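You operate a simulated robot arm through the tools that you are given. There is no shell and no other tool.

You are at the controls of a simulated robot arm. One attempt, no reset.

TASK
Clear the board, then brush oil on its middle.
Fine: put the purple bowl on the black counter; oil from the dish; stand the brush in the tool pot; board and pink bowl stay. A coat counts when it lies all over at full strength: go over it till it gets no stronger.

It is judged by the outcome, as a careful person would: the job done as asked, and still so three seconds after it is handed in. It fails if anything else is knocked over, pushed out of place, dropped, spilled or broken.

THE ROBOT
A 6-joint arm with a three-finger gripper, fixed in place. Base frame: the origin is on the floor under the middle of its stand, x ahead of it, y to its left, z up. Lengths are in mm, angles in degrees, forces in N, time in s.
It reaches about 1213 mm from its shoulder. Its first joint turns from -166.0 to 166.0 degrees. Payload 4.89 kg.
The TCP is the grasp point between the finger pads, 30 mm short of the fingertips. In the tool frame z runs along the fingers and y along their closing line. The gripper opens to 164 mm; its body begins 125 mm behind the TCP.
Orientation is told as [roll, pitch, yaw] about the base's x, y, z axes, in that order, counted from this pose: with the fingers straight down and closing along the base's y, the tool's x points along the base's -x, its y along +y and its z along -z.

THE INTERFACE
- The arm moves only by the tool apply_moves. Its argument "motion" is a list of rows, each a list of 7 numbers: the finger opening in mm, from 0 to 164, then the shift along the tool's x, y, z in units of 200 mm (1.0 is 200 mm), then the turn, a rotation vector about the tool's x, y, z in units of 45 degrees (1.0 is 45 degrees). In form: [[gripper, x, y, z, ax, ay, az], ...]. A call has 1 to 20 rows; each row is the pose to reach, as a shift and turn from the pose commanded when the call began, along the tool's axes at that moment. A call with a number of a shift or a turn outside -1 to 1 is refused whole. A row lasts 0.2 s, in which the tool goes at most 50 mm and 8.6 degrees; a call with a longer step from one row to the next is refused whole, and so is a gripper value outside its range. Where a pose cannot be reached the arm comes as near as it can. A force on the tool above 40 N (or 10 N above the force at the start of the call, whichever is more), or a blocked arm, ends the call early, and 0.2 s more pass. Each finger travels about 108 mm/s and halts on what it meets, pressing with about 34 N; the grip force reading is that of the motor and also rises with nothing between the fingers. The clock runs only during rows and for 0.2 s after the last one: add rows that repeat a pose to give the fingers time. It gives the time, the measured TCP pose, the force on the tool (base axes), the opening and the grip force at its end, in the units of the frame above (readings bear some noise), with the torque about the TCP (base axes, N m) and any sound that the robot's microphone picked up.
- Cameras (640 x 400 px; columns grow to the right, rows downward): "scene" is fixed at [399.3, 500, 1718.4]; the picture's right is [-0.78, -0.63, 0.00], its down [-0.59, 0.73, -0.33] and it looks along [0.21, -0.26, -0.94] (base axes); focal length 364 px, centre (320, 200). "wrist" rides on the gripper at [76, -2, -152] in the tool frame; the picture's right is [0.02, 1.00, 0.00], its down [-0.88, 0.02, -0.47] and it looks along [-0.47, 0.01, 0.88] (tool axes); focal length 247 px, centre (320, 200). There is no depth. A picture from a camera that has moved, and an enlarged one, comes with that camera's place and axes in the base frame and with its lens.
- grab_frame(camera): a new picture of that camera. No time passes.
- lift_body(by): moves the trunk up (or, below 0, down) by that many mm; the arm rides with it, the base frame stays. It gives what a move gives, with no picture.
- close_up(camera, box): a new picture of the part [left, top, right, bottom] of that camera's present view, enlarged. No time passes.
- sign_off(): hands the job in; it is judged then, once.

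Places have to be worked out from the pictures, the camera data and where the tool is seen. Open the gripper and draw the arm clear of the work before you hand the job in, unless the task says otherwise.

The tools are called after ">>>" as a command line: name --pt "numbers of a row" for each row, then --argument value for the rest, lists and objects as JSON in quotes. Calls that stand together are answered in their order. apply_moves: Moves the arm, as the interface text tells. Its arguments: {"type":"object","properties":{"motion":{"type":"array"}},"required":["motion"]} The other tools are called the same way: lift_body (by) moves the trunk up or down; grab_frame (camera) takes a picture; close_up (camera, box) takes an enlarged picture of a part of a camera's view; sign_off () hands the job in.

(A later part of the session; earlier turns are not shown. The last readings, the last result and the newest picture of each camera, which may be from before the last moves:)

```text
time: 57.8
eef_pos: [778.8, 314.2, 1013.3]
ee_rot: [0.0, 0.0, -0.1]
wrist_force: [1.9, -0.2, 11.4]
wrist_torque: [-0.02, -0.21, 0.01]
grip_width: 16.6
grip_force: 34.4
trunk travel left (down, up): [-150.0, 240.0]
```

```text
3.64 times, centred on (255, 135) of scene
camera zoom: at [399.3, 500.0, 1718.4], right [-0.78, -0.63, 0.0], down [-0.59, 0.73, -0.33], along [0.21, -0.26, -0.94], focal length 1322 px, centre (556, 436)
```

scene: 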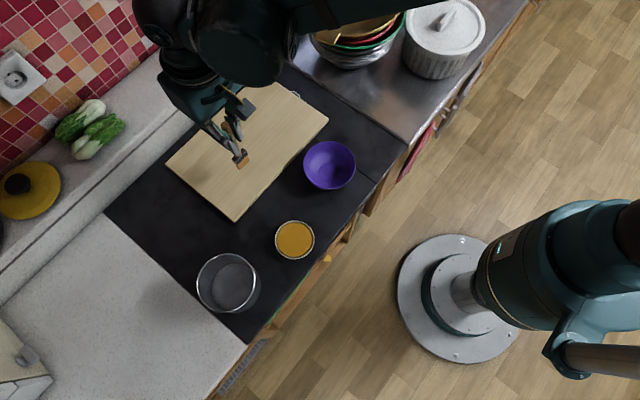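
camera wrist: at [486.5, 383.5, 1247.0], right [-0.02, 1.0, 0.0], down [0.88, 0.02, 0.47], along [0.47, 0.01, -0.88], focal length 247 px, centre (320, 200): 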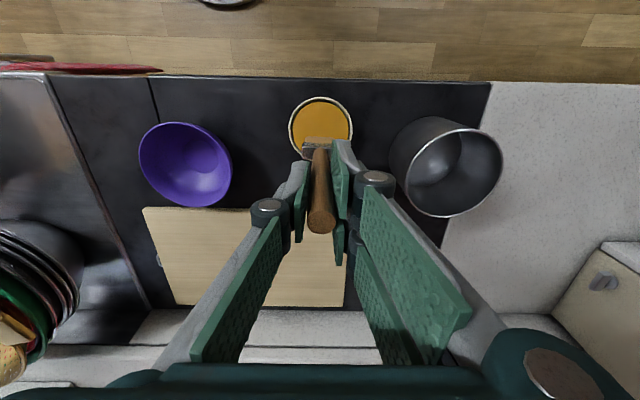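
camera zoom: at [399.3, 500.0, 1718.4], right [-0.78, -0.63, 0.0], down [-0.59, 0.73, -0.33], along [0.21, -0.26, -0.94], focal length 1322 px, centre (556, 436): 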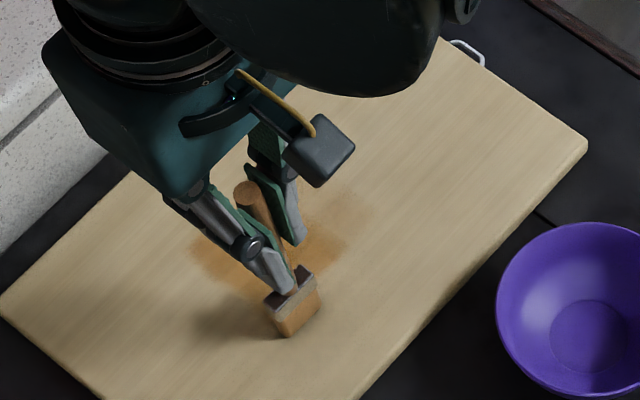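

The press held at 11 N all along and the bristles are paling. I lift and head for the dish again.

>>> apply_moves --pt "0 0 0 -0.1 0 0 0" --pt "0 0 0 -0.25 0 0 0" --pt "0 0.1 0.035 -0.385 0 0 0" --pt "0 0.25 0.09 -0.385 0 0 0" --pt "0 0.42 0.15 -0.385 0 0 0" --pt "0 0.6 0.21 -0.385 0 0 0" --pt "0 0.78 0.28 -0.385 0 0 0" --pt "0 0.92 0.33 -0.385 0 0 0" --pt "0 1.0 0.357 -0.385 0 0 0"

>>> close_up --camera "wrist" --box '[240, 60, 400, 200]'

```text
time: 59.8
eef_pos: [580.4, 385.1, 1089.8]
ee_rot: [0.1, 0.0, 0.0]
wrist_force: [1.0, -0.5, -0.7]
wrist_torque: [0.06, 0.02, 0.01]
grip_width: 16.6
grip_force: 34.6
trunk travel left (down, up): [-150.0, 240.0]
```

```text
2.86 times, centred on (320, 130) of wrist
camera zoom: at [502.5, 383.2, 1242.0], right [-0.02, 1.0, 0.0], down [0.88, 0.02, 0.47], along [0.47, 0.01, -0.88], focal length 706 px, centre (320, 400)
```

zoom: 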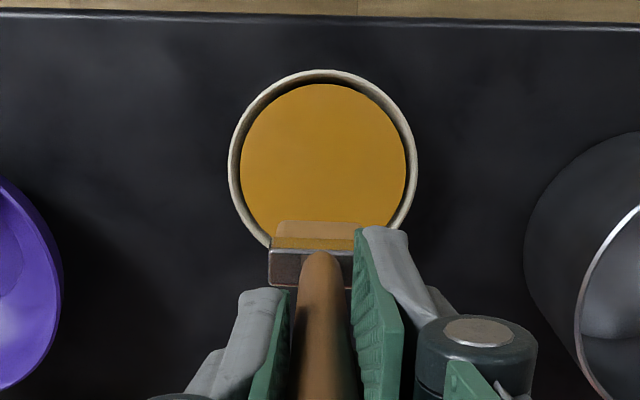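

The bristles are pale, nearly spent. I move the last 15 mm over the dish's middle and dip down near contact.

>>> apply_moves --pt "0 0.04 0 0.08 0 0 0" --pt "0 0.075 0 0.2 0 0 0" --pt "0 0.075 0 0.3 0 0 0" --pt "0 0.075 0 0.34 0 0 0" --pt "0 0.075 0 0.352 0 0 0" --pt "0 0.075 0 0.357 0 0 0"

>>> close_up --camera "wrist" --box '[240, 60, 400, 200]'

```text
time: 61.2
eef_pos: [565.4, 386.7, 1018.0]
ee_rot: [0.0, 0.0, 0.1]
wrist_force: [4.9, 2.1, 27.9]
wrist_torque: [0.27, -0.75, 0.04]
grip_width: 16.4
grip_force: 34.1
trunk travel left (down, up): [-150.0, 240.0]
```

```text
2.86 times, centred on (320, 130) of wrist
camera zoom: at [488.2, 383.5, 1171.2], right [-0.02, 1.0, 0.0], down [0.88, 0.02, 0.47], along [0.47, 0.01, -0.88], focal length 706 px, centre (320, 400)
```

zoom: 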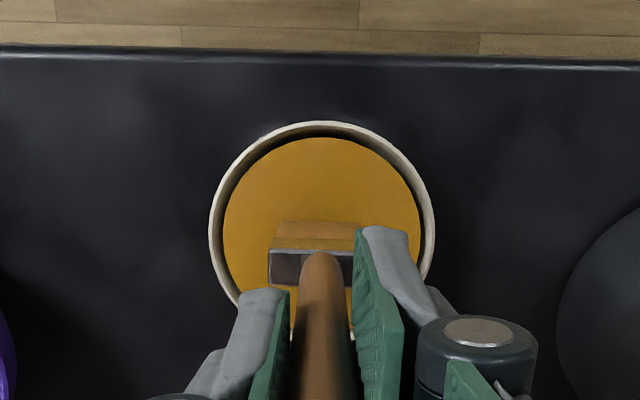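

Loaded again with about 28 N touch. I lift out and carry the brush to the far-left lane, y 203.

>>> apply_moves --pt "0 0 0 -0.008 0 0 0" --pt "0 0 0 -0.01 0 0 0" --pt "0 0 0 -0.05 0 0 0" --pt "0 0 0 -0.15 0 0 0" --pt "0 0 0 -0.3 0 0 0" --pt "0 0 0 -0.37 0 0 0" --pt "0 0 0 -0.37 0 0 0" --pt "0 -0.1 -0.085 -0.37 0 0 0" --pt "0 -0.25 -0.21 -0.37 0 0 0" --pt "0 -0.4 -0.34 -0.37 0 0 0" --pt "0 -0.55 -0.47 -0.37 0 0 0" --pt "0 -0.7 -0.59 -0.37 0 0 0" --pt "0 -0.85 -0.72 -0.37 0 0 0" --pt "0 -0.95 -0.84 -0.37 0 0 0" --pt "0 -1.0 -0.91 -0.37 0 0 0"

>>> close_up --camera "wrist" --box '[200, 60, 480, 250]'

>>> close_up --camera "scene" --box '[200, 80, 310, 190]'

```text
time: 64.4
eef_pos: [766.5, 202.1, 1093.3]
ee_rot: [0.0, 0.0, -0.1]
wrist_force: [0.1, 0.6, -0.1]
wrist_torque: [-0.11, -0.05, 0.01]
grip_width: 16.4
grip_force: 33.5
trunk travel left (down, up): [-150.0, 240.0]
```

```text
2.11 times, centred on (340, 155) of wrist
camera zoom: at [688.7, 201.4, 1245.8], right [-0.02, 1.0, 0.0], down [0.88, 0.02, 0.47], along [0.47, 0.01, -0.88], focal length 520 px, centre (278, 295)
```

zoom: 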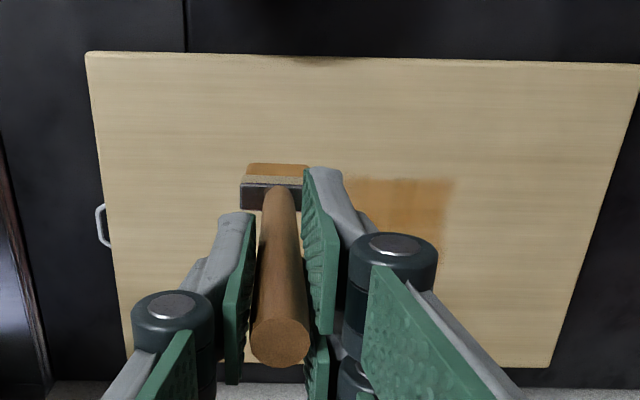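

```text
3.64 times, centred on (255, 135) of scene
camera zoom: at [399.3, 500.0, 1718.4], right [-0.78, -0.63, 0.0], down [-0.59, 0.73, -0.33], along [0.21, -0.26, -0.94], focal length 1322 px, centre (556, 436)
```

zoom: 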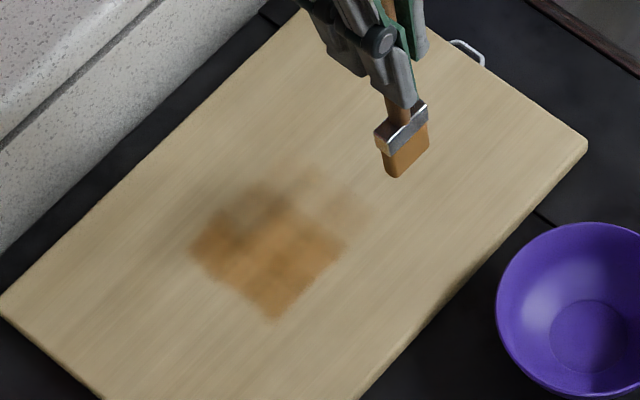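

The strong patch covers about y 250–330 and ends sharply near y 332, and the near edge is about x 790. I lower here at x 766 so that this lane (y 203) also tests whether coat appears outside x 790–881.

>>> apply_moves --pt "0 0 0 0.15 0 0 0" --pt "0 0 0 0.3 0 0 0" --pt "0 0 0 0.37 0 0 0" --pt "0 0 0 0.385 0 0 0" --pt "0 0 0 0.39 0 0 0"

```text
time: 65.6
eef_pos: [765.2, 204.0, 1014.3]
ee_rot: [0.0, 0.0, 0.1]
wrist_force: [0.3, -0.4, -0.3]
wrist_torque: [0.01, 0.02, -0.01]
grip_width: 16.4
grip_force: 34.2
trunk travel left (down, up): [-150.0, 240.0]
```

No contact at 1014.3. I lower 1.2 mm more.

>>> apply_moves --pt "0 0 0 0.003 0 0 0" --pt "0 0 0 0.006 0 0 0"

```text
time: 66.2
eef_pos: [763.7, 203.7, 1012.8]
ee_rot: [0.0, 0.0, 0.0]
wrist_force: [1.8, 2.8, 12.4]
wrist_torque: [0.3, -0.2, 0.01]
grip_width: 16.3
grip_force: 34.0
trunk travel left (down, up): [-150.0, 240.0]
```

Contact at 12.4 N. I stroke along +x for 145 mm at y 203.

>>> apply_moves --pt "0 -0.05 0 0 0 0 0" --pt "0 -0.1 0 0 0 0 0" --pt "0 -0.15 0 0 0 0 0" --pt "0 -0.2 0 0 0 0 0" --pt "0 -0.25 0 0 0 0 0" --pt "0 -0.3 0 0 0 0 0" --pt "0 -0.35 0 0 0 0 0" --pt "0 -0.4 0 0 0 0 0" --pt "0 -0.45 0 0 0 0 0" --pt "0 -0.5 0 0 0 0 0" --pt "0 -0.55 0 0 0 0 0" --pt "0 -0.6 0 0 0 0 0" --pt "0 -0.65 0 0 0 0 0" --pt "0 -0.72 0 0 0 0 0"

>>> close_up --camera "wrist" --box '[200, 0, 480, 180]'

>>> close_up --camera "scene" --box '[200, 80, 310, 190]'

```text
time: 69.2
eef_pos: [909.1, 203.2, 1012.8]
ee_rot: [-0.1, -0.1, 0.0]
wrist_force: [-0.9, 0.1, -0.2]
wrist_torque: [-0.02, -0.06, 0.03]
grip_width: 16.4
grip_force: 34.2
trunk travel left (down, up): [-150.0, 240.0]
```

```text
2.22 times, centred on (340, 90) of wrist
camera zoom: at [832.5, 201.7, 1165.9], right [-0.02, 1.0, 0.0], down [0.88, 0.02, 0.47], along [0.47, 0.01, -0.88], focal length 549 px, centre (276, 444)
```

zoom: 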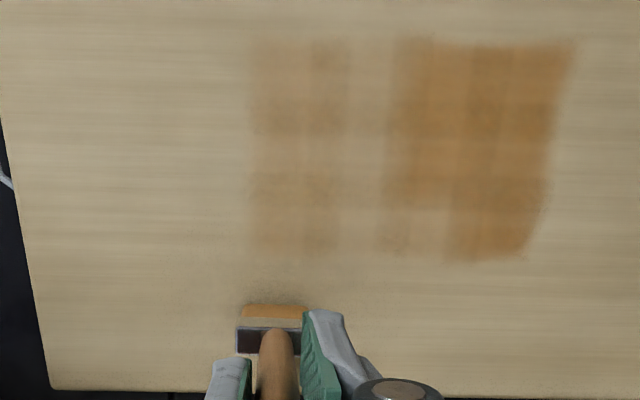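

```text
3.64 times, centred on (255, 135) of scene
camera zoom: at [399.3, 500.0, 1718.4], right [-0.78, -0.63, 0.0], down [-0.59, 0.73, -0.33], along [0.21, -0.26, -0.94], focal length 1322 px, centre (556, 436)
```

zoom: 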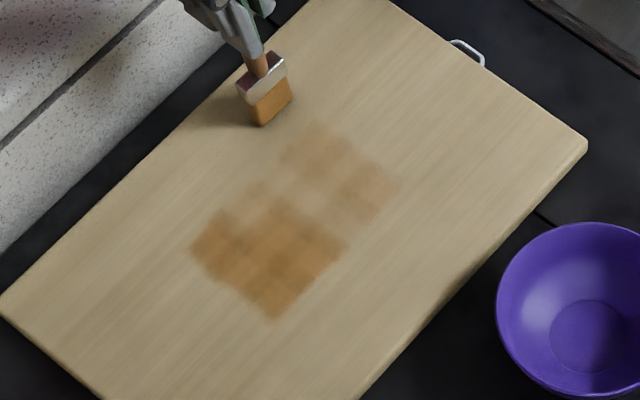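

Very clear: coat took only over x 788–881 although I brushed x 764–909, so the patch's x limits are confirmed, with 3 rows and columns down to y 189. I test for a further column by brushing back along y 172, pressing 0.8 mm more as the touch had faded.

>>> apply_moves --pt "0 0 -0.08 0 0 0 0" --pt "0 0 -0.155 0.004 0 0 0" --pt "0 0.05 -0.155 0.004 0 0 0" --pt "0 0.1 -0.155 0.004 0 0 0" --pt "0 0.15 -0.155 0.004 0 0 0" --pt "0 0.2 -0.155 0.004 0 0 0" --pt "0 0.25 -0.155 0.004 0 0 0" --pt "0 0.3 -0.155 0.004 0 0 0" --pt "0 0.35 -0.155 0.004 0 0 0"

>>> close_up --camera "scene" --box '[200, 80, 310, 190]'

```text
time: 71.2
eef_pos: [838.6, 171.0, 1012.5]
ee_rot: [0.0, 0.0, 0.0]
wrist_force: [4.2, -0.4, 19.6]
wrist_torque: [0.0, -0.47, 0.03]
grip_width: 16.5
grip_force: 34.1
trunk travel left (down, up): [-150.0, 240.0]
```

```text
3.64 times, centred on (255, 135) of scene
camera zoom: at [399.3, 500.0, 1718.4], right [-0.78, -0.63, 0.0], down [-0.59, 0.73, -0.33], along [0.21, -0.26, -0.94], focal length 1322 px, centre (556, 436)
```

zoom: 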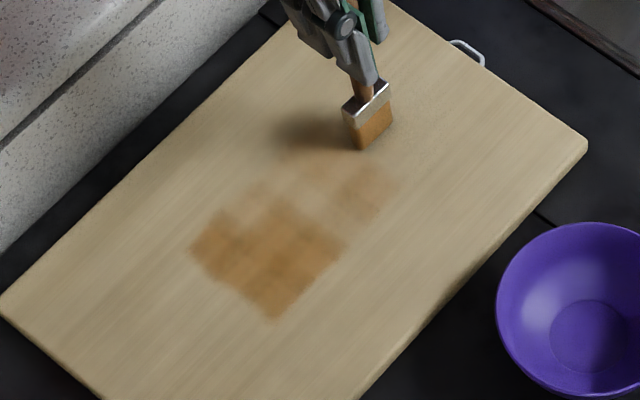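

Nothing took at y 172 though the brush pressed 20 N, so the patch is about x 788–881, y 189–331. I slide to y 208 and brush that column forth and back.

>>> apply_moves --pt "0 0 0.05 -0.002 0 0 0" --pt "0 0 0.1 -0.002 0 0 0" --pt "0 0 0.15 -0.002 0 0 0" --pt "0 0 0.185 -0.002 0 0 0" --pt "0 -0.06 0.185 -0.002 0 0 0" --pt "0 -0.12 0.185 -0.002 0 0 0" --pt "0 -0.18 0.185 -0.002 0 0 0" --pt "0 -0.24 0.185 -0.002 0 0 0" --pt "0 -0.18 0.185 -0.002 0 0 0" --pt "0 -0.12 0.185 -0.002 0 0 0" --pt "0 -0.06 0.185 -0.002 0 0 0" --pt "0 0 0.185 -0.002 0 0 0" --pt "0 0.06 0.185 -0.002 0 0 0" --pt "0 0.12 0.185 -0.002 0 0 0" --pt "0 0.18 0.185 -0.002 0 0 0" --pt "0 0.24 0.185 -0.002 0 0 0" --pt "0 0.3 0.185 -0.002 0 0 0"

>>> close_up --camera "scene" --box '[200, 80, 310, 190]'

```text
time: 74.8
eef_pos: [778.9, 209.9, 1013.1]
ee_rot: [0.1, 0.0, 0.1]
wrist_force: [0.2, 0.0, -0.7]
wrist_torque: [0.02, 0.07, 0.01]
grip_width: 16.4
grip_force: 33.8
trunk travel left (down, up): [-150.0, 240.0]
```

```text
3.64 times, centred on (255, 135) of scene
camera zoom: at [399.3, 500.0, 1718.4], right [-0.78, -0.63, 0.0], down [-0.59, 0.73, -0.33], along [0.21, -0.26, -0.94], focal length 1322 px, centre (556, 436)
```

zoom: 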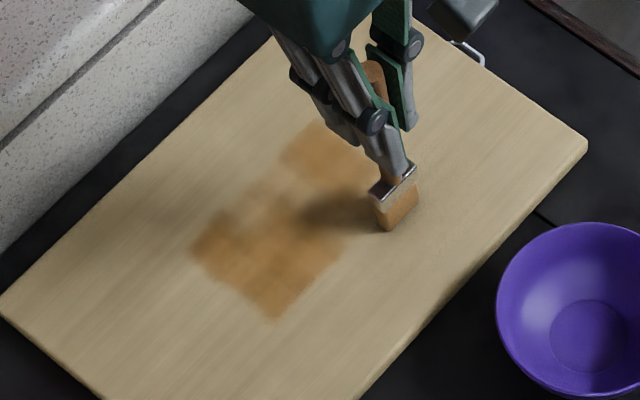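

That column is now strong; the remaining pale strip is around y 242. I move to it, pressing 0.8 mm more, and brush forth and back.

>>> apply_moves --pt "0 0 0.06 0 0 0 0" --pt "0 0 0.12 0 0 0 0" --pt "0 0 0.163 0.004 0 0 0" --pt "0 -0.06 0.163 0.004 0 0 0" --pt "0 -0.12 0.163 0.004 0 0 0" --pt "0 -0.18 0.163 0.004 0 0 0" --pt "0 -0.24 0.163 0.004 0 0 0" --pt "0 -0.3 0.163 0.004 0 0 0" --pt "0 -0.36 0.163 0.004 0 0 0" --pt "0 -0.42 0.163 0.004 0 0 0" --pt "0 -0.48 0.163 0.004 0 0 0" --pt "0 -0.54 0.163 0.004 0 0 0"

>>> close_up --camera "scene" --box '[200, 80, 310, 190]'

>>> close_up --camera "wrist" --box '[180, 0, 460, 180]'

```text
time: 77.4
eef_pos: [887.3, 241.7, 1012.3]
ee_rot: [0.0, 0.0, 0.1]
wrist_force: [-1.1, -0.6, 2.6]
wrist_torque: [0.04, 0.14, 0.01]
grip_width: 16.4
grip_force: 34.5
trunk travel left (down, up): [-150.0, 240.0]
```

```text
3.64 times, centred on (255, 135) of scene
camera zoom: at [399.3, 500.0, 1718.4], right [-0.78, -0.63, 0.0], down [-0.59, 0.73, -0.33], along [0.21, -0.26, -0.94], focal length 1322 px, centre (556, 436)
```

zoom: 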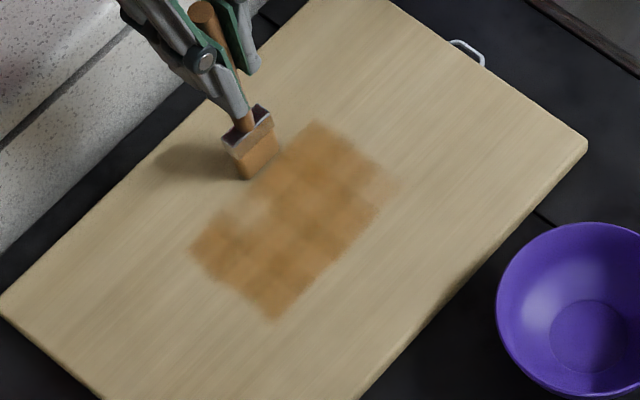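

```text
2.22 times, centred on (320, 90) of wrist
camera zoom: at [809.4, 240.0, 1164.8], right [-0.02, 1.0, 0.0], down [0.88, 0.02, 0.47], along [0.47, 0.01, -0.88], focal length 549 px, centre (320, 444)
```

zoom: 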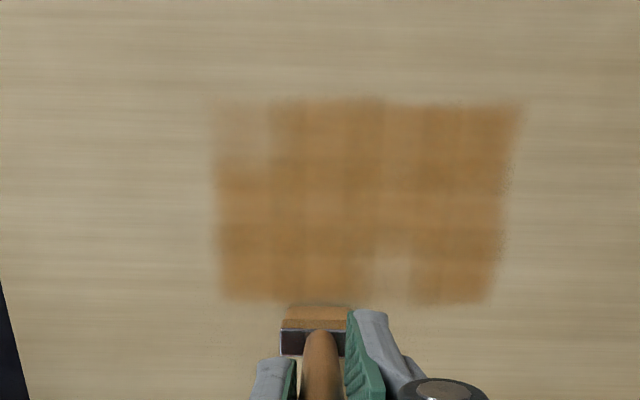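

The patch is nearly all covered; two weak cells remain, near (867, 279) and (803, 207). I slide to y 278 and stroke back along -x with a touch more press.

>>> apply_moves --pt "0 0 0.06 0 0 0 0" --pt "0 0 0.12 0.001 0 0 0" --pt "0 0 0.182 0.003 0 0 0" --pt "0 0.06 0.182 0.003 0 0 0" --pt "0 0.12 0.182 0.003 0 0 0" --pt "0 0.18 0.182 0.003 0 0 0" --pt "0 0.12 0.182 0.003 0 0 0" --pt "0 0.06 0.182 0.003 0 0 0" --pt "0 0.0 0.182 0.003 0 0 0" --pt "0 0.06 0.182 0.003 0 0 0" --pt "0 0.12 0.182 0.003 0 0 0" --pt "0 0.18 0.182 0.003 0 0 0" --pt "0 0.24 0.182 0.003 0 0 0" --pt "0 0.3 0.182 0.003 0 0 0" --pt "0 0.36 0.182 0.003 0 0 0" --pt "0 0.42 0.182 0.003 0 0 0" --pt "0 0.48 0.182 0.003 0 0 0" --pt "0 0.54 0.182 0.003 0 0 0"

>>> close_up --camera "scene" --box '[200, 80, 310, 190]'

```text
time: 81.2
eef_pos: [778.1, 278.2, 1011.9]
ee_rot: [0.0, 0.1, 0.0]
wrist_force: [-2.0, -0.4, 7.2]
wrist_torque: [0.0, 0.34, 0.01]
grip_width: 16.6
grip_force: 34.2
trunk travel left (down, up): [-150.0, 240.0]
```

```text
3.64 times, centred on (255, 135) of scene
camera zoom: at [399.3, 500.0, 1718.4], right [-0.78, -0.63, 0.0], down [-0.59, 0.73, -0.33], along [0.21, -0.26, -0.94], focal length 1322 px, centre (556, 436)
```

zoom: 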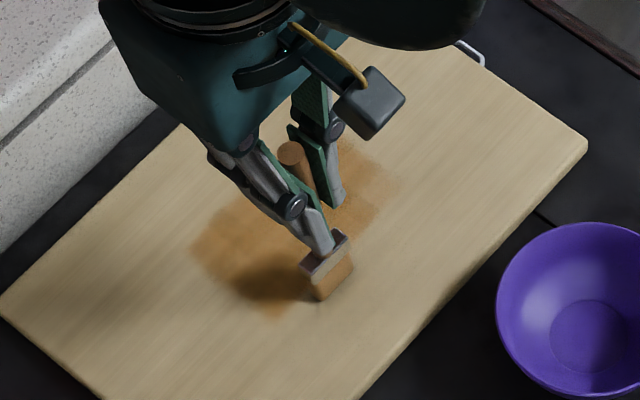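

The weak cell near the back is filled in. I lift and go back for more oil.

>>> apply_moves --pt "0 0 0 -0.1 0 0 0" --pt "0 0 0 -0.25 0 0 0" --pt "0 0.1 0.05 -0.385 0 0 0" --pt "0 0.25 0.13 -0.385 0 0 0" --pt "0 0.42 0.22 -0.385 0 0 0" --pt "0 0.6 0.31 -0.385 0 0 0" --pt "0 0.78 0.41 -0.385 0 0 0" --pt "0 0.92 0.49 -0.385 0 0 0" --pt "0 1.0 0.537 -0.385 0 0 0"

>>> close_up --camera "wrist" --box '[240, 60, 400, 200]'

```text
time: 83.2
eef_pos: [578.6, 386.1, 1087.7]
ee_rot: [0.0, 0.0, 0.0]
wrist_force: [0.6, -1.5, 0.2]
wrist_torque: [0.06, 0.06, -0.02]
grip_width: 16.2
grip_force: 34.3
trunk travel left (down, up): [-150.0, 240.0]
```

```text
2.86 times, centred on (320, 130) of wrist
camera zoom: at [502.3, 384.4, 1240.3], right [-0.02, 1.0, 0.0], down [0.88, 0.02, 0.47], along [0.47, 0.01, -0.88], focal length 706 px, centre (320, 400)
```

zoom: 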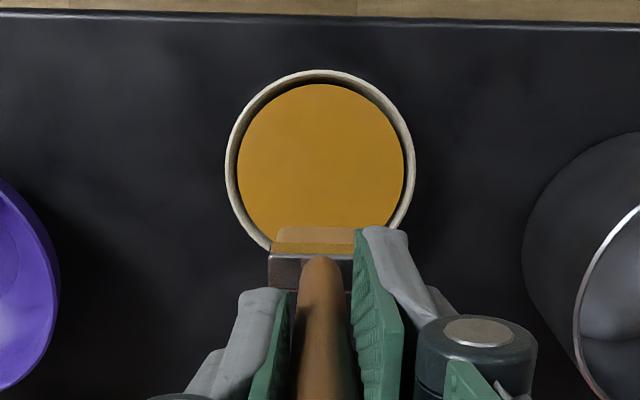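

Bristles are pale again. I move over the dish's middle and dip to about contact.

>>> apply_moves --pt "0 0.04 0 0.08 0 0 0" --pt "0 0.068 0 0.2 0 0 0" --pt "0 0.068 0 0.29 0 0 0" --pt "0 0.068 0 0.33 0 0 0" --pt "0 0.068 0 0.342 0 0 0" --pt "0 0.068 0 0.346 0 0 0"

>>> close_up --camera "wrist" --box '[240, 60, 400, 200]'

```text
time: 84.6
eef_pos: [565.9, 386.4, 1019.9]
ee_rot: [0.0, 0.0, 0.0]
wrist_force: [0.6, -0.1, 0.4]
wrist_torque: [-0.01, -0.01, 0.01]
grip_width: 16.6
grip_force: 33.9
trunk travel left (down, up): [-150.0, 240.0]
```

```text
2.86 times, centred on (320, 130) of wrist
camera zoom: at [488.9, 384.4, 1171.1], right [-0.02, 1.0, 0.0], down [0.88, 0.02, 0.47], along [0.47, 0.01, -0.88], focal length 706 px, centre (320, 400)
```

zoom: 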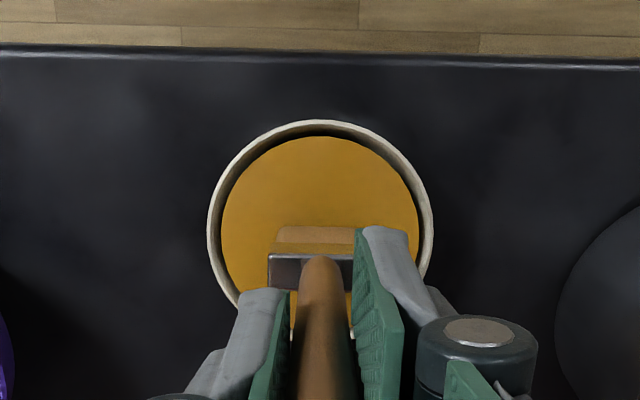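

Not touching yet. I lower 2 mm more in fine steps.

>>> apply_moves --pt "0 0 0 0.004 0 0 0" --pt "0 0 0 0.008 0 0 0" --pt "0 0 0 0.01 0 0 0"

>>> close_up --camera "wrist" --box '[240, 60, 400, 200]'

```text
time: 85.4
eef_pos: [565.6, 386.3, 1017.4]
ee_rot: [0.0, 0.0, 0.0]
wrist_force: [1.2, -1.5, 5.4]
wrist_torque: [-0.12, -0.22, 0.0]
grip_width: 16.4
grip_force: 33.8
trunk travel left (down, up): [-150.0, 240.0]
```

```text
2.86 times, centred on (320, 130) of wrist
camera zoom: at [488.4, 384.5, 1170.1], right [-0.02, 1.0, 0.0], down [0.88, 0.02, 0.47], along [0.47, 0.01, -0.88], focal length 706 px, centre (320, 400)
```

zoom: 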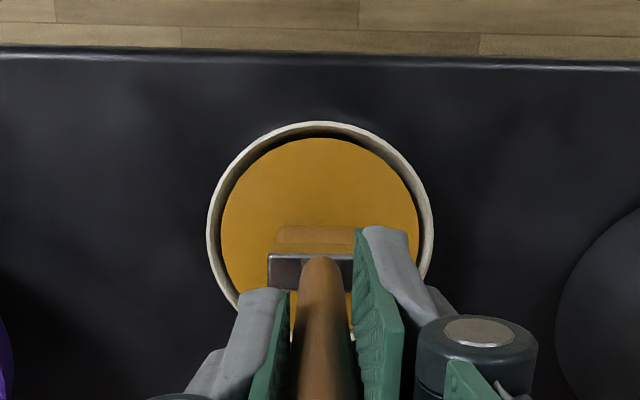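

A light 5 N touch, and the bristles are oil-coloured again. I hold briefly, lift, and carry the brush to the y 208 column.

>>> apply_moves --pt "0 0 0 0.001 0 0 0" --pt "0 0 0 0.001 0 0 0" --pt "0 0 0 -0.02 0 0 0" --pt "0 0 0 -0.06 0 0 0" --pt "0 0 0 -0.15 0 0 0" --pt "0 0 0 -0.3 0 0 0" --pt "0 0 0 -0.37 0 0 0" --pt "0 0 0 -0.37 0 0 0" --pt "0 -0.1 -0.085 -0.37 0 0 0" --pt "0 -0.25 -0.21 -0.37 0 0 0" --pt "0 -0.4 -0.34 -0.37 0 0 0" --pt "0 -0.55 -0.47 -0.37 0 0 0" --pt "0 -0.7 -0.6 -0.37 0 0 0" --pt "0 -0.85 -0.74 -0.37 0 0 0" --pt "0 -0.95 -0.84 -0.37 0 0 0" --pt "0 -1.0 -0.89 -0.37 0 0 0"

>>> close_up --camera "wrist" --box '[200, 60, 480, 250]'

>>> close_up --camera "scene" --box '[200, 80, 310, 190]'

```text
time: 88.8
eef_pos: [765.5, 207.6, 1090.6]
ee_rot: [0.0, 0.0, 0.0]
wrist_force: [-0.1, -0.1, -0.4]
wrist_torque: [-0.13, -0.08, 0.0]
grip_width: 16.4
grip_force: 33.7
trunk travel left (down, up): [-150.0, 240.0]
```

```text
2.11 times, centred on (340, 155) of wrist
camera zoom: at [689.7, 206.9, 1242.9], right [-0.02, 1.0, 0.0], down [0.88, 0.02, 0.47], along [0.47, 0.01, -0.88], focal length 520 px, centre (278, 295)
```

zoom: 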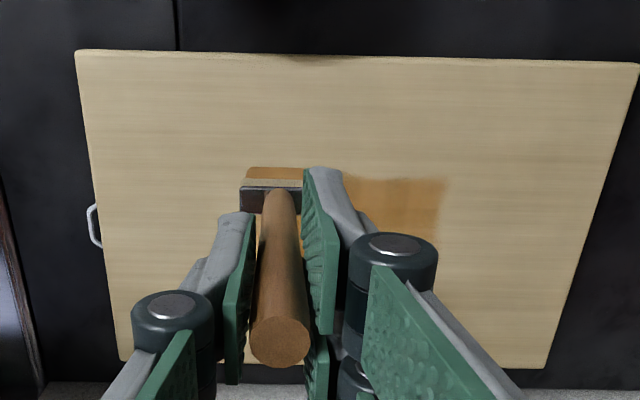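

```text
3.64 times, centred on (255, 135) of scene
camera zoom: at [399.3, 500.0, 1718.4], right [-0.78, -0.63, 0.0], down [-0.59, 0.73, -0.33], along [0.21, -0.26, -0.94], focal length 1322 px, centre (556, 436)
```

zoom: 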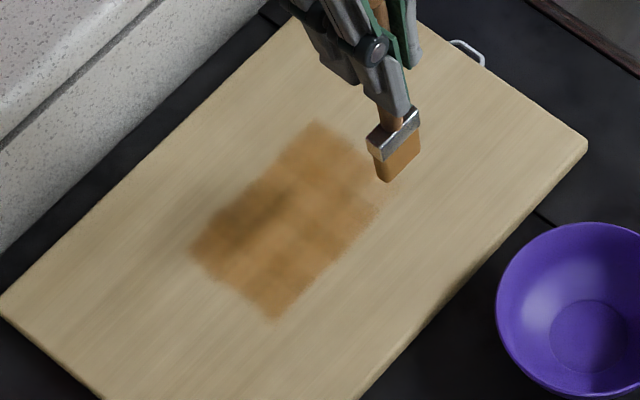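

Now I lower onto the y 208 column just before its near edge.

>>> apply_moves --pt "0 -0.03 0 0.15 0 0 0" --pt "0 -0.06 0 0.3 0 0 0" --pt "0 -0.06 0 0.37 0 0 0" --pt "0 -0.06 0 0.385 0 0 0" --pt "0 -0.06 0 0.392 0 0 0"

```text
time: 90.0
eef_pos: [776.0, 207.8, 1013.1]
ee_rot: [0.1, 0.0, 0.0]
wrist_force: [0.8, -0.5, -0.6]
wrist_torque: [-0.01, 0.04, 0.06]
grip_width: 16.4
grip_force: 34.0
trunk travel left (down, up): [-150.0, 240.0]
```

Just above. I lower another 1.2 mm.

>>> apply_moves --pt "0 0 0 0.003 0 0 0" --pt "0 0 0 0.006 0 0 0"

```text
time: 90.6
eef_pos: [777.6, 208.3, 1011.4]
ee_rot: [0.0, 0.0, 0.0]
wrist_force: [0.0, -0.2, 4.9]
wrist_torque: [-0.04, 0.0, 0.0]
grip_width: 16.5
grip_force: 34.1
trunk travel left (down, up): [-150.0, 240.0]
```

Contact at 5 N. With 0.6 mm more press I brush this column forth and back.

>>> apply_moves --pt "0 -0.06 0 0.003 0 0 0" --pt "0 -0.12 0 0.003 0 0 0" --pt "0 -0.18 0 0.003 0 0 0" --pt "0 -0.24 0 0.003 0 0 0" --pt "0 -0.3 0 0.003 0 0 0" --pt "0 -0.36 0 0.003 0 0 0" --pt "0 -0.42 0 0.003 0 0 0" --pt "0 -0.48 0 0.003 0 0 0" --pt "0 -0.54 0 0.003 0 0 0" --pt "0 -0.48 0 0.003 0 0 0" --pt "0 -0.42 0 0.003 0 0 0" --pt "0 -0.36 0 0.003 0 0 0" --pt "0 -0.3 0 0.003 0 0 0" --pt "0 -0.24 0 0.003 0 0 0" --pt "0 -0.18 0 0.003 0 0 0" --pt "0 -0.12 0 0.003 0 0 0" --pt "0 -0.06 0 0.003 0 0 0" --pt "0 0 0 0.003 0 0 0"

>>> close_up --camera "scene" --box '[200, 80, 310, 190]'

```text
time: 94.4
eef_pos: [776.5, 207.7, 1010.8]
ee_rot: [-0.1, -0.1, 0.1]
wrist_force: [1.6, -0.4, 16.4]
wrist_torque: [-0.01, -0.17, 0.0]
grip_width: 16.5
grip_force: 33.8
trunk travel left (down, up): [-150.0, 240.0]
```

```text
3.64 times, centred on (255, 135) of scene
camera zoom: at [399.3, 500.0, 1718.4], right [-0.78, -0.63, 0.0], down [-0.59, 0.73, -0.33], along [0.21, -0.26, -0.94], focal length 1322 px, centre (556, 436)
```

zoom: 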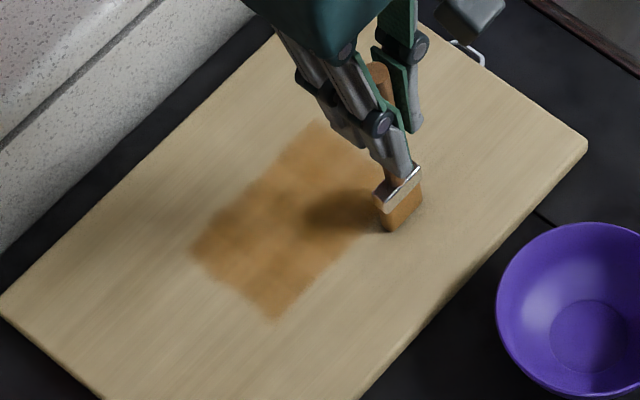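

Good, even press of 16 N. I slide to y 242 and brush that column forth and back as well.

>>> apply_moves --pt "0 0 0.085 -0.001 0 0 0" --pt "0 0 0.17 -0.001 0 0 0" --pt "0 -0.06 0.17 -0.001 0 0 0" --pt "0 -0.12 0.17 -0.001 0 0 0" --pt "0 -0.18 0.17 -0.001 0 0 0" --pt "0 -0.24 0.17 -0.001 0 0 0" --pt "0 -0.3 0.17 -0.001 0 0 0" --pt "0 -0.36 0.17 -0.001 0 0 0" --pt "0 -0.42 0.17 -0.001 0 0 0" --pt "0 -0.48 0.17 -0.001 0 0 0" --pt "0 -0.55 0.17 -0.001 0 0 0"

>>> close_up --camera "wrist" --box '[180, 0, 460, 180]'

>>> close_up --camera "scene" --box '[200, 80, 310, 190]'

```text
time: 96.8
eef_pos: [886.7, 242.0, 1011.1]
ee_rot: [0.0, -0.1, 0.0]
wrist_force: [0.0, -0.2, 0.2]
wrist_torque: [-0.01, -0.05, 0.0]
grip_width: 16.8
grip_force: 33.5
trunk travel left (down, up): [-150.0, 240.0]
```

```text
2.22 times, centred on (320, 90) of wrist
camera zoom: at [810.2, 240.0, 1164.1], right [-0.02, 1.0, 0.0], down [0.88, 0.02, 0.47], along [0.47, 0.01, -0.88], focal length 549 px, centre (320, 444)
```

zoom: 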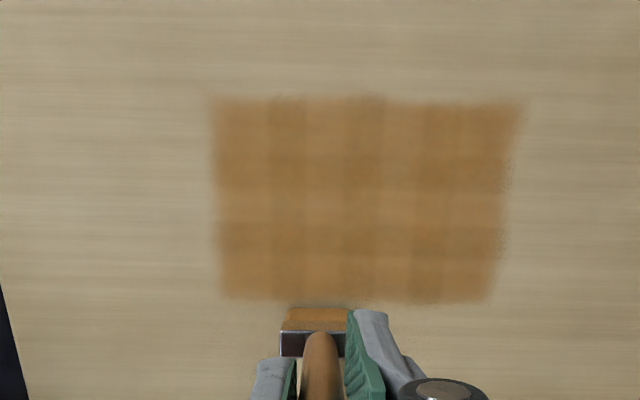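

```text
3.64 times, centred on (255, 135) of scene
camera zoom: at [399.3, 500.0, 1718.4], right [-0.78, -0.63, 0.0], down [-0.59, 0.73, -0.33], along [0.21, -0.26, -0.94], focal length 1322 px, centre (556, 436)
```

zoom: 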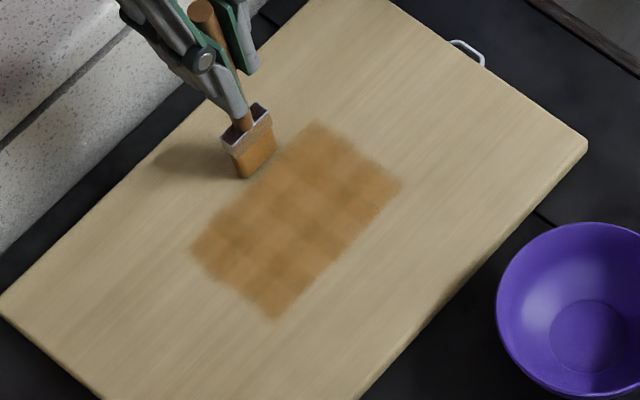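

The coat looks nearly even now, and the bristles still hold oil. I brush back along y 278 with slightly more press, then compare strength.

>>> apply_moves --pt "0 0 0.09 0 0 0 0" --pt "0 0 0.18 0.003 0 0 0" --pt "0 0.06 0.18 0.003 0 0 0" --pt "0 0.12 0.18 0.003 0 0 0" --pt "0 0.18 0.18 0.003 0 0 0" --pt "0 0.24 0.18 0.003 0 0 0" --pt "0 0.3 0.18 0.003 0 0 0" --pt "0 0.36 0.18 0.003 0 0 0" --pt "0 0.42 0.18 0.003 0 0 0" --pt "0 0.48 0.18 0.003 0 0 0" --pt "0 0.55 0.18 0.003 0 0 0"

```text
time: 99.2
eef_pos: [775.5, 278.0, 1011.2]
ee_rot: [0.0, 0.0, 0.0]
wrist_force: [3.8, -0.2, 25.2]
wrist_torque: [0.07, -0.4, -0.05]
grip_width: 16.7
grip_force: 33.6
trunk travel left (down, up): [-150.0, 240.0]
```

Press is 25 N, a bit firm; I ease 0.6 mm, slide to y 313 and brush along +x.

>>> apply_moves --pt "0 0 0.09 -0.003 0 0 0" --pt "0 0 0.177 -0.003 0 0 0" --pt "0 -0.06 0.177 -0.003 0 0 0" --pt "0 -0.12 0.177 -0.003 0 0 0" --pt "0 -0.18 0.177 -0.003 0 0 0" --pt "0 -0.24 0.177 -0.002 0 0 0" --pt "0 -0.3 0.177 -0.001 0 0 0" --pt "0 -0.36 0.177 -0.001 0 0 0" --pt "0 -0.42 0.177 0 0 0 0" --pt "0 -0.48 0.177 0 0 0 0" --pt "0 -0.55 0.177 0 0 0 0"

>>> close_up --camera "wrist" --box '[150, 0, 430, 180]'

>>> close_up --camera "scene" --box '[200, 80, 310, 190]'

```text
time: 101.6
eef_pos: [887.1, 312.5, 1011.8]
ee_rot: [0.0, 0.1, 0.0]
wrist_force: [0.6, 0.5, 0.0]
wrist_torque: [0.0, -0.08, -0.02]
grip_width: 16.6
grip_force: 34.2
trunk travel left (down, up): [-150.0, 240.0]
```

```text
2.22 times, centred on (290, 90) of wrist
camera zoom: at [809.4, 311.3, 1163.9], right [-0.02, 1.0, 0.0], down [0.88, 0.02, 0.47], along [0.47, 0.01, -0.88], focal length 549 px, centre (387, 444)
```

zoom: 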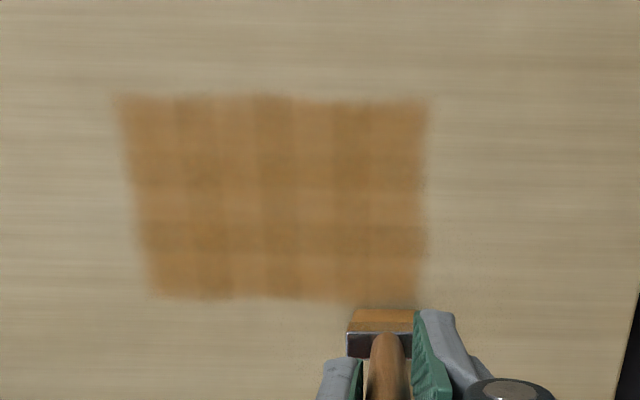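

```text
3.64 times, centred on (255, 135) of scene
camera zoom: at [399.3, 500.0, 1718.4], right [-0.78, -0.63, 0.0], down [-0.59, 0.73, -0.33], along [0.21, -0.26, -0.94], focal length 1322 px, centre (556, 436)
```

zoom: 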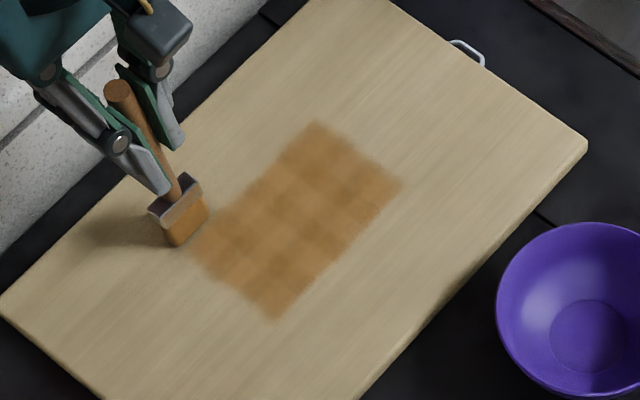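

The patch looks even and the bristles keep their oil colour, a sign that it takes little more. The press fades toward the back, so I brush back and forth once more with a slope-corrected press, at y 313 and then on the seam at y 296.

>>> apply_moves --pt "0 0 0 0.0025 0 0 0" --pt "0 0.06 0 0.0018 0 0 0" --pt "0 0.12 0 0.0011 0 0 0" --pt "0 0.18 0 0.0004 0 0 0" --pt "0 0.24 0 -0.0003 0 0 0" --pt "0 0.3 0 -0.001 0 0 0" --pt "0 0.36 0 -0.0017 0 0 0" --pt "0 0.42 0 -0.0024 0 0 0" --pt "0 0.48 0 -0.003 0 0 0" --pt "0 0.54 0 -0.0035 0 0 0" --pt "0 0.54 -0.09 -0.0035 0 0 0" --pt "0 0.48 -0.09 -0.003 0 0 0" --pt "0 0.42 -0.09 -0.0024 0 0 0" --pt "0 0.36 -0.09 -0.0017 0 0 0" --pt "0 0.3 -0.09 -0.001 0 0 0" --pt "0 0.24 -0.09 -0.0003 0 0 0" --pt "0 0.18 -0.09 0.0004 0 0 0" --pt "0 0.12 -0.09 0.0011 0 0 0" --pt "0 0.06 -0.09 0.0018 0 0 0" --pt "0 0 -0.09 0.0025 0 0 0"

>>> close_up --camera "wrist" --box '[150, 0, 430, 180]'

>>> close_up --camera "scene" --box '[200, 80, 310, 190]'

```text
time: 105.8
eef_pos: [886.3, 294.9, 1010.3]
ee_rot: [0.0, 0.0, 0.0]
wrist_force: [-3.9, 0.5, 8.9]
wrist_torque: [0.08, 0.42, -0.02]
grip_width: 16.5
grip_force: 33.8
trunk travel left (down, up): [-150.0, 240.0]
```

```text
2.22 times, centred on (290, 90) of wrist
camera zoom: at [809.6, 293.4, 1162.9], right [-0.02, 1.0, 0.0], down [0.88, 0.02, 0.47], along [0.47, 0.01, -0.88], focal length 549 px, centre (387, 444)
```

zoom: 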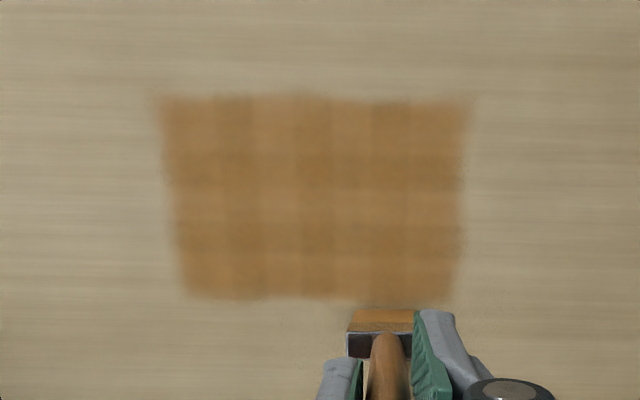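

```text
3.64 times, centred on (255, 135) of scene
camera zoom: at [399.3, 500.0, 1718.4], right [-0.78, -0.63, 0.0], down [-0.59, 0.73, -0.33], along [0.21, -0.26, -0.94], focal length 1322 px, centre (556, 436)
```

zoom: 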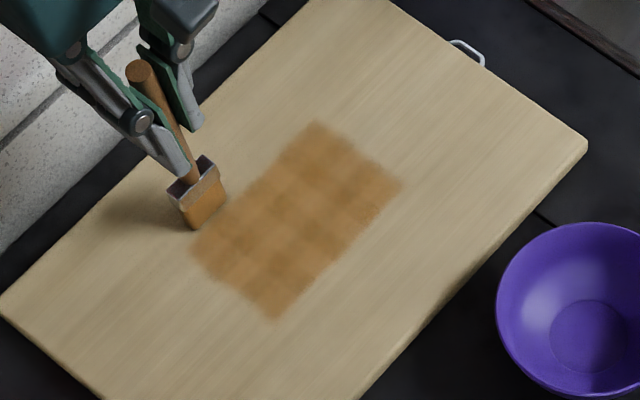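

No visible change there, so that half is at full strength. I go over the other half the same way: back along y 260 and forth along y 225.

>>> apply_moves --pt "0 0 -0.09 0 0 0 0" --pt "0 0 -0.175 0 0 0 0" --pt "0 0.06 -0.175 -0.0006 0 0 0" --pt "0 0.12 -0.175 -0.0013 0 0 0" --pt "0 0.18 -0.175 -0.002 0 0 0" --pt "0 0.24 -0.175 -0.0026 0 0 0" --pt "0 0.3 -0.175 -0.0033 0 0 0" --pt "0 0.36 -0.175 -0.004 0 0 0" --pt "0 0.42 -0.175 -0.0046 0 0 0" --pt "0 0.48 -0.175 -0.0053 0 0 0" --pt "0 0.54 -0.175 -0.006 0 0 0"

```text
time: 108.2
eef_pos: [779.4, 258.4, 1010.4]
ee_rot: [0.0, 0.0, 0.0]
wrist_force: [-1.3, -0.8, 6.5]
wrist_torque: [-0.12, 0.18, -0.03]
grip_width: 16.6
grip_force: 34.6
trunk travel left (down, up): [-150.0, 240.0]
```

Press stays moderate (6.5 N). Next forth along y 225 and back along y 207.

>>> apply_moves --pt "0 0 -0.09 0 0 0 0" --pt "0 0 -0.17 0.0005 0 0 0" --pt "0 -0.065 -0.17 0.001 0 0 0" --pt "0 -0.13 -0.17 0.0018 0 0 0" --pt "0 -0.195 -0.17 0.0025 0 0 0" --pt "0 -0.26 -0.17 0.0033 0 0 0" --pt "0 -0.325 -0.17 0.004 0 0 0" --pt "0 -0.39 -0.17 0.0048 0 0 0" --pt "0 -0.455 -0.17 0.0055 0 0 0" --pt "0 -0.54 -0.17 0.0065 0 0 0" --pt "0 -0.54 -0.255 0.0065 0 0 0" --pt "0 -0.475 -0.255 0.0058 0 0 0" --pt "0 -0.41 -0.255 0.005 0 0 0" --pt "0 -0.345 -0.255 0.0042 0 0 0" --pt "0 -0.28 -0.255 0.0035 0 0 0" --pt "0 -0.215 -0.255 0.0027 0 0 0" --pt "0 -0.15 -0.255 0.002 0 0 0" --pt "0 -0.085 -0.255 0.0012 0 0 0" --pt "0 0 -0.255 0.0005 0 0 0"

>>> close_up --camera "scene" --box '[200, 80, 310, 190]'

```text
time: 112.2
eef_pos: [779.2, 208.6, 1010.9]
ee_rot: [0.0, -0.1, 0.0]
wrist_force: [0.5, -0.4, -1.6]
wrist_torque: [-0.03, 0.11, -0.02]
grip_width: 16.6
grip_force: 34.2
trunk travel left (down, up): [-150.0, 240.0]
```

```text
3.64 times, centred on (255, 135) of scene
camera zoom: at [399.3, 500.0, 1718.4], right [-0.78, -0.63, 0.0], down [-0.59, 0.73, -0.33], along [0.21, -0.26, -0.94], focal length 1322 px, centre (556, 436)
```

zoom: 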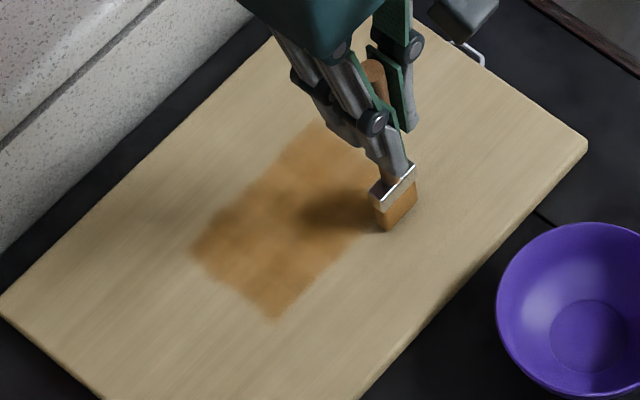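

All the middle is covered evenly. To be sure it is at full strength I do one more dip and a complete pass with fresh oil, and compare pictures.

>>> apply_moves --pt "0 0 0 -0.1 0 0 0" --pt "0 0 0 -0.25 0 0 0" --pt "0 0.05 0.04 -0.395 0 0 0" --pt "0 0.18 0.16 -0.395 0 0 0" --pt "0 0.32 0.29 -0.395 0 0 0" --pt "0 0.47 0.42 -0.395 0 0 0" --pt "0 0.62 0.55 -0.395 0 0 0" --pt "0 0.77 0.68 -0.395 0 0 0" --pt "0 0.9 0.8 -0.395 0 0 0" --pt "0 1.0 0.885 -0.395 0 0 0"

>>> close_up --camera "wrist" --box '[240, 60, 400, 200]'

>>> grab_frame --camera "scene"

```text
time: 114.4
eef_pos: [578.7, 384.3, 1090.1]
ee_rot: [-0.1, -0.1, -0.1]
wrist_force: [1.3, -1.0, -1.1]
wrist_torque: [0.11, 0.12, 0.04]
grip_width: 16.4
grip_force: 33.7
trunk travel left (down, up): [-150.0, 240.0]
```

```text
2.86 times, centred on (320, 130) of wrist
camera zoom: at [501.3, 384.0, 1242.7], right [-0.02, 1.0, 0.0], down [0.88, 0.02, 0.47], along [0.47, 0.01, -0.88], focal length 706 px, centre (320, 400)
```

zoom: 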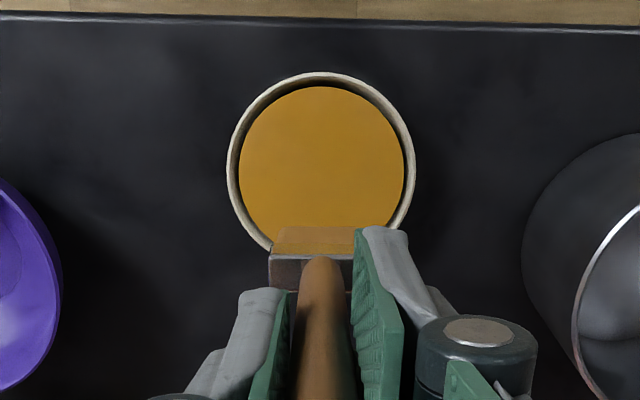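

```text
taken
```

scene: 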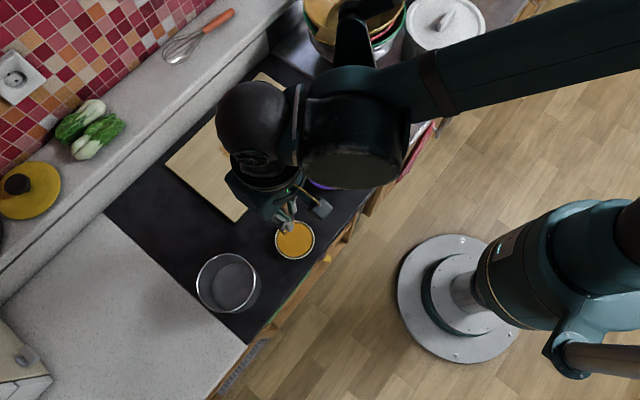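

I lower into the dish as before.

>>> apply_moves --pt "0 0.04 0.003 0.08 0 0 0" --pt "0 0.068 0.005 0.2 0 0 0" --pt "0 0.068 0.005 0.3 0 0 0" --pt "0 0.068 0.005 0.35 0 0 0" --pt "0 0.068 0.005 0.358 0 0 0" --pt "0 0.068 0.005 0.364 0 0 0"

```text
time: 115.8
eef_pos: [565.3, 386.5, 1016.9]
ee_rot: [0.0, 0.0, 0.0]
wrist_force: [-0.2, -0.1, -0.6]
wrist_torque: [-0.02, 0.0, 0.01]
grip_width: 16.3
grip_force: 33.7
trunk travel left (down, up): [-150.0, 240.0]
```

Not yet touching at 1016.9. I lower another 1.6 mm in fine steps.

>>> apply_moves --pt "0 0 0 0.003 0 0 0" --pt "0 0 0 0.006 0 0 0" --pt "0 0 0 0.008 0 0 0"

>>> close_up --camera "wrist" --box '[240, 60, 400, 200]'

```text
time: 116.6
eef_pos: [565.3, 386.5, 1015.1]
ee_rot: [0.0, 0.0, 0.0]
wrist_force: [3.5, 2.1, 20.3]
wrist_torque: [0.12, -0.27, -0.01]
grip_width: 16.4
grip_force: 34.0
trunk travel left (down, up): [-150.0, 240.0]
```

```text
2.86 times, centred on (320, 130) of wrist
camera zoom: at [488.9, 385.5, 1168.5], right [-0.02, 1.0, 0.0], down [0.88, 0.02, 0.47], along [0.47, 0.01, -0.88], focal length 706 px, centre (320, 400)
```

zoom: 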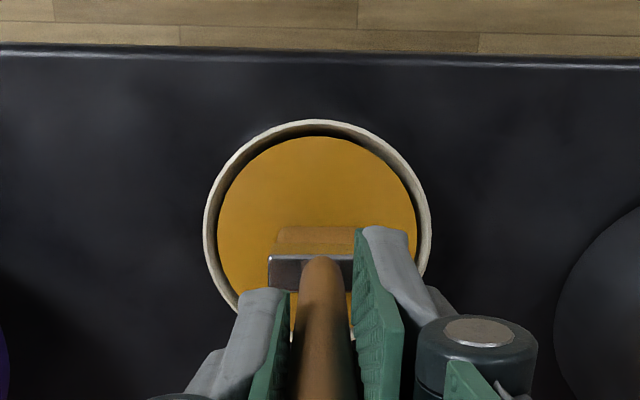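

Touched at 20 N and loaded. I lift out and carry the brush to the near end of the y 313 column.

>>> apply_moves --pt "0 0 0 -0.006 0 0 0" --pt "0 0 0 -0.006 0 0 0" --pt "0 0 0 -0.05 0 0 0" --pt "0 0 0 -0.15 0 0 0" --pt "0 0 0 -0.3 0 0 0" --pt "0 0 0 -0.37 0 0 0" --pt "0 0 0 -0.37 0 0 0" --pt "0 -0.1 -0.035 -0.37 0 0 0" --pt "0 -0.25 -0.09 -0.37 0 0 0" --pt "0 -0.42 -0.15 -0.37 0 0 0" --pt "0 -0.6 -0.22 -0.37 0 0 0" --pt "0 -0.78 -0.285 -0.37 0 0 0" --pt "0 -0.92 -0.335 -0.37 0 0 0" --pt "0 -1.0 -0.367 -0.37 0 0 0"

```text
time: 119.6
eef_pos: [765.7, 311.8, 1090.9]
ee_rot: [0.0, -0.1, 0.0]
wrist_force: [-0.6, 1.0, -0.3]
wrist_torque: [-0.05, -0.08, -0.04]
grip_width: 16.4
grip_force: 33.8
trunk travel left (down, up): [-150.0, 240.0]
```

I lower to just above the board at (778, 312).

>>> apply_moves --pt "0 -0.03 0 0.15 0 0 0" --pt "0 -0.06 0.003 0.3 0 0 0" --pt "0 -0.06 0.003 0.37 0 0 0" --pt "0 -0.06 0.003 0.39 0 0 0" --pt "0 -0.06 0.003 0.397 0 0 0"

```text
time: 120.8
eef_pos: [778.2, 314.2, 1009.9]
ee_rot: [0.0, -0.1, 0.0]
wrist_force: [0.1, -0.1, 0.6]
wrist_torque: [-0.05, 0.04, -0.01]
grip_width: 16.5
grip_force: 34.2
trunk travel left (down, up): [-150.0, 240.0]
```

Right at contact. I press 0.6 mm and brush forth along y 313, adding press toward the back to follow the slope.

>>> apply_moves --pt "0 0 0 0.003 0 0 0" --pt "0 -0.06 0 0.0036 0 0 0" --pt "0 -0.12 0 0.0043 0 0 0" --pt "0 -0.18 0 0.005 0 0 0" --pt "0 -0.24 0 0.0056 0 0 0" --pt "0 -0.3 0 0.0063 0 0 0" --pt "0 -0.36 0 0.007 0 0 0" --pt "0 -0.42 0 0.0076 0 0 0" --pt "0 -0.48 0 0.0083 0 0 0" --pt "0 -0.54 0 0.009 0 0 0"

>>> close_up --camera "wrist" --box '[150, 0, 430, 180]'

```text
time: 123.0
eef_pos: [884.6, 312.9, 1009.4]
ee_rot: [0.0, 0.0, 0.0]
wrist_force: [-6.4, 0.7, 23.1]
wrist_torque: [0.06, 0.8, 0.0]
grip_width: 16.4
grip_force: 33.8
trunk travel left (down, up): [-150.0, 240.0]
```

```text
2.22 times, centred on (290, 90) of wrist
camera zoom: at [807.8, 312.0, 1161.2], right [-0.02, 1.0, 0.0], down [0.88, 0.02, 0.47], along [0.47, 0.01, -0.88], focal length 549 px, centre (387, 444)
```

zoom: 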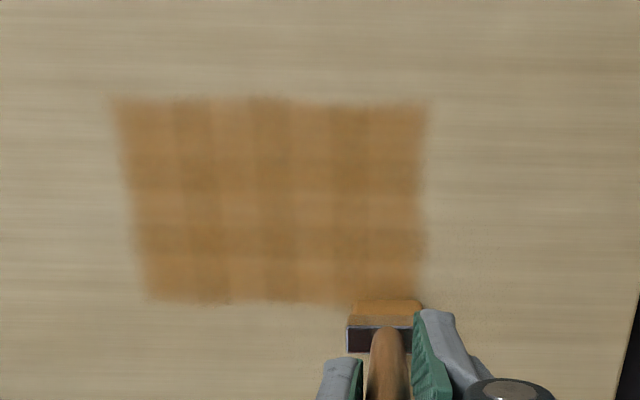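

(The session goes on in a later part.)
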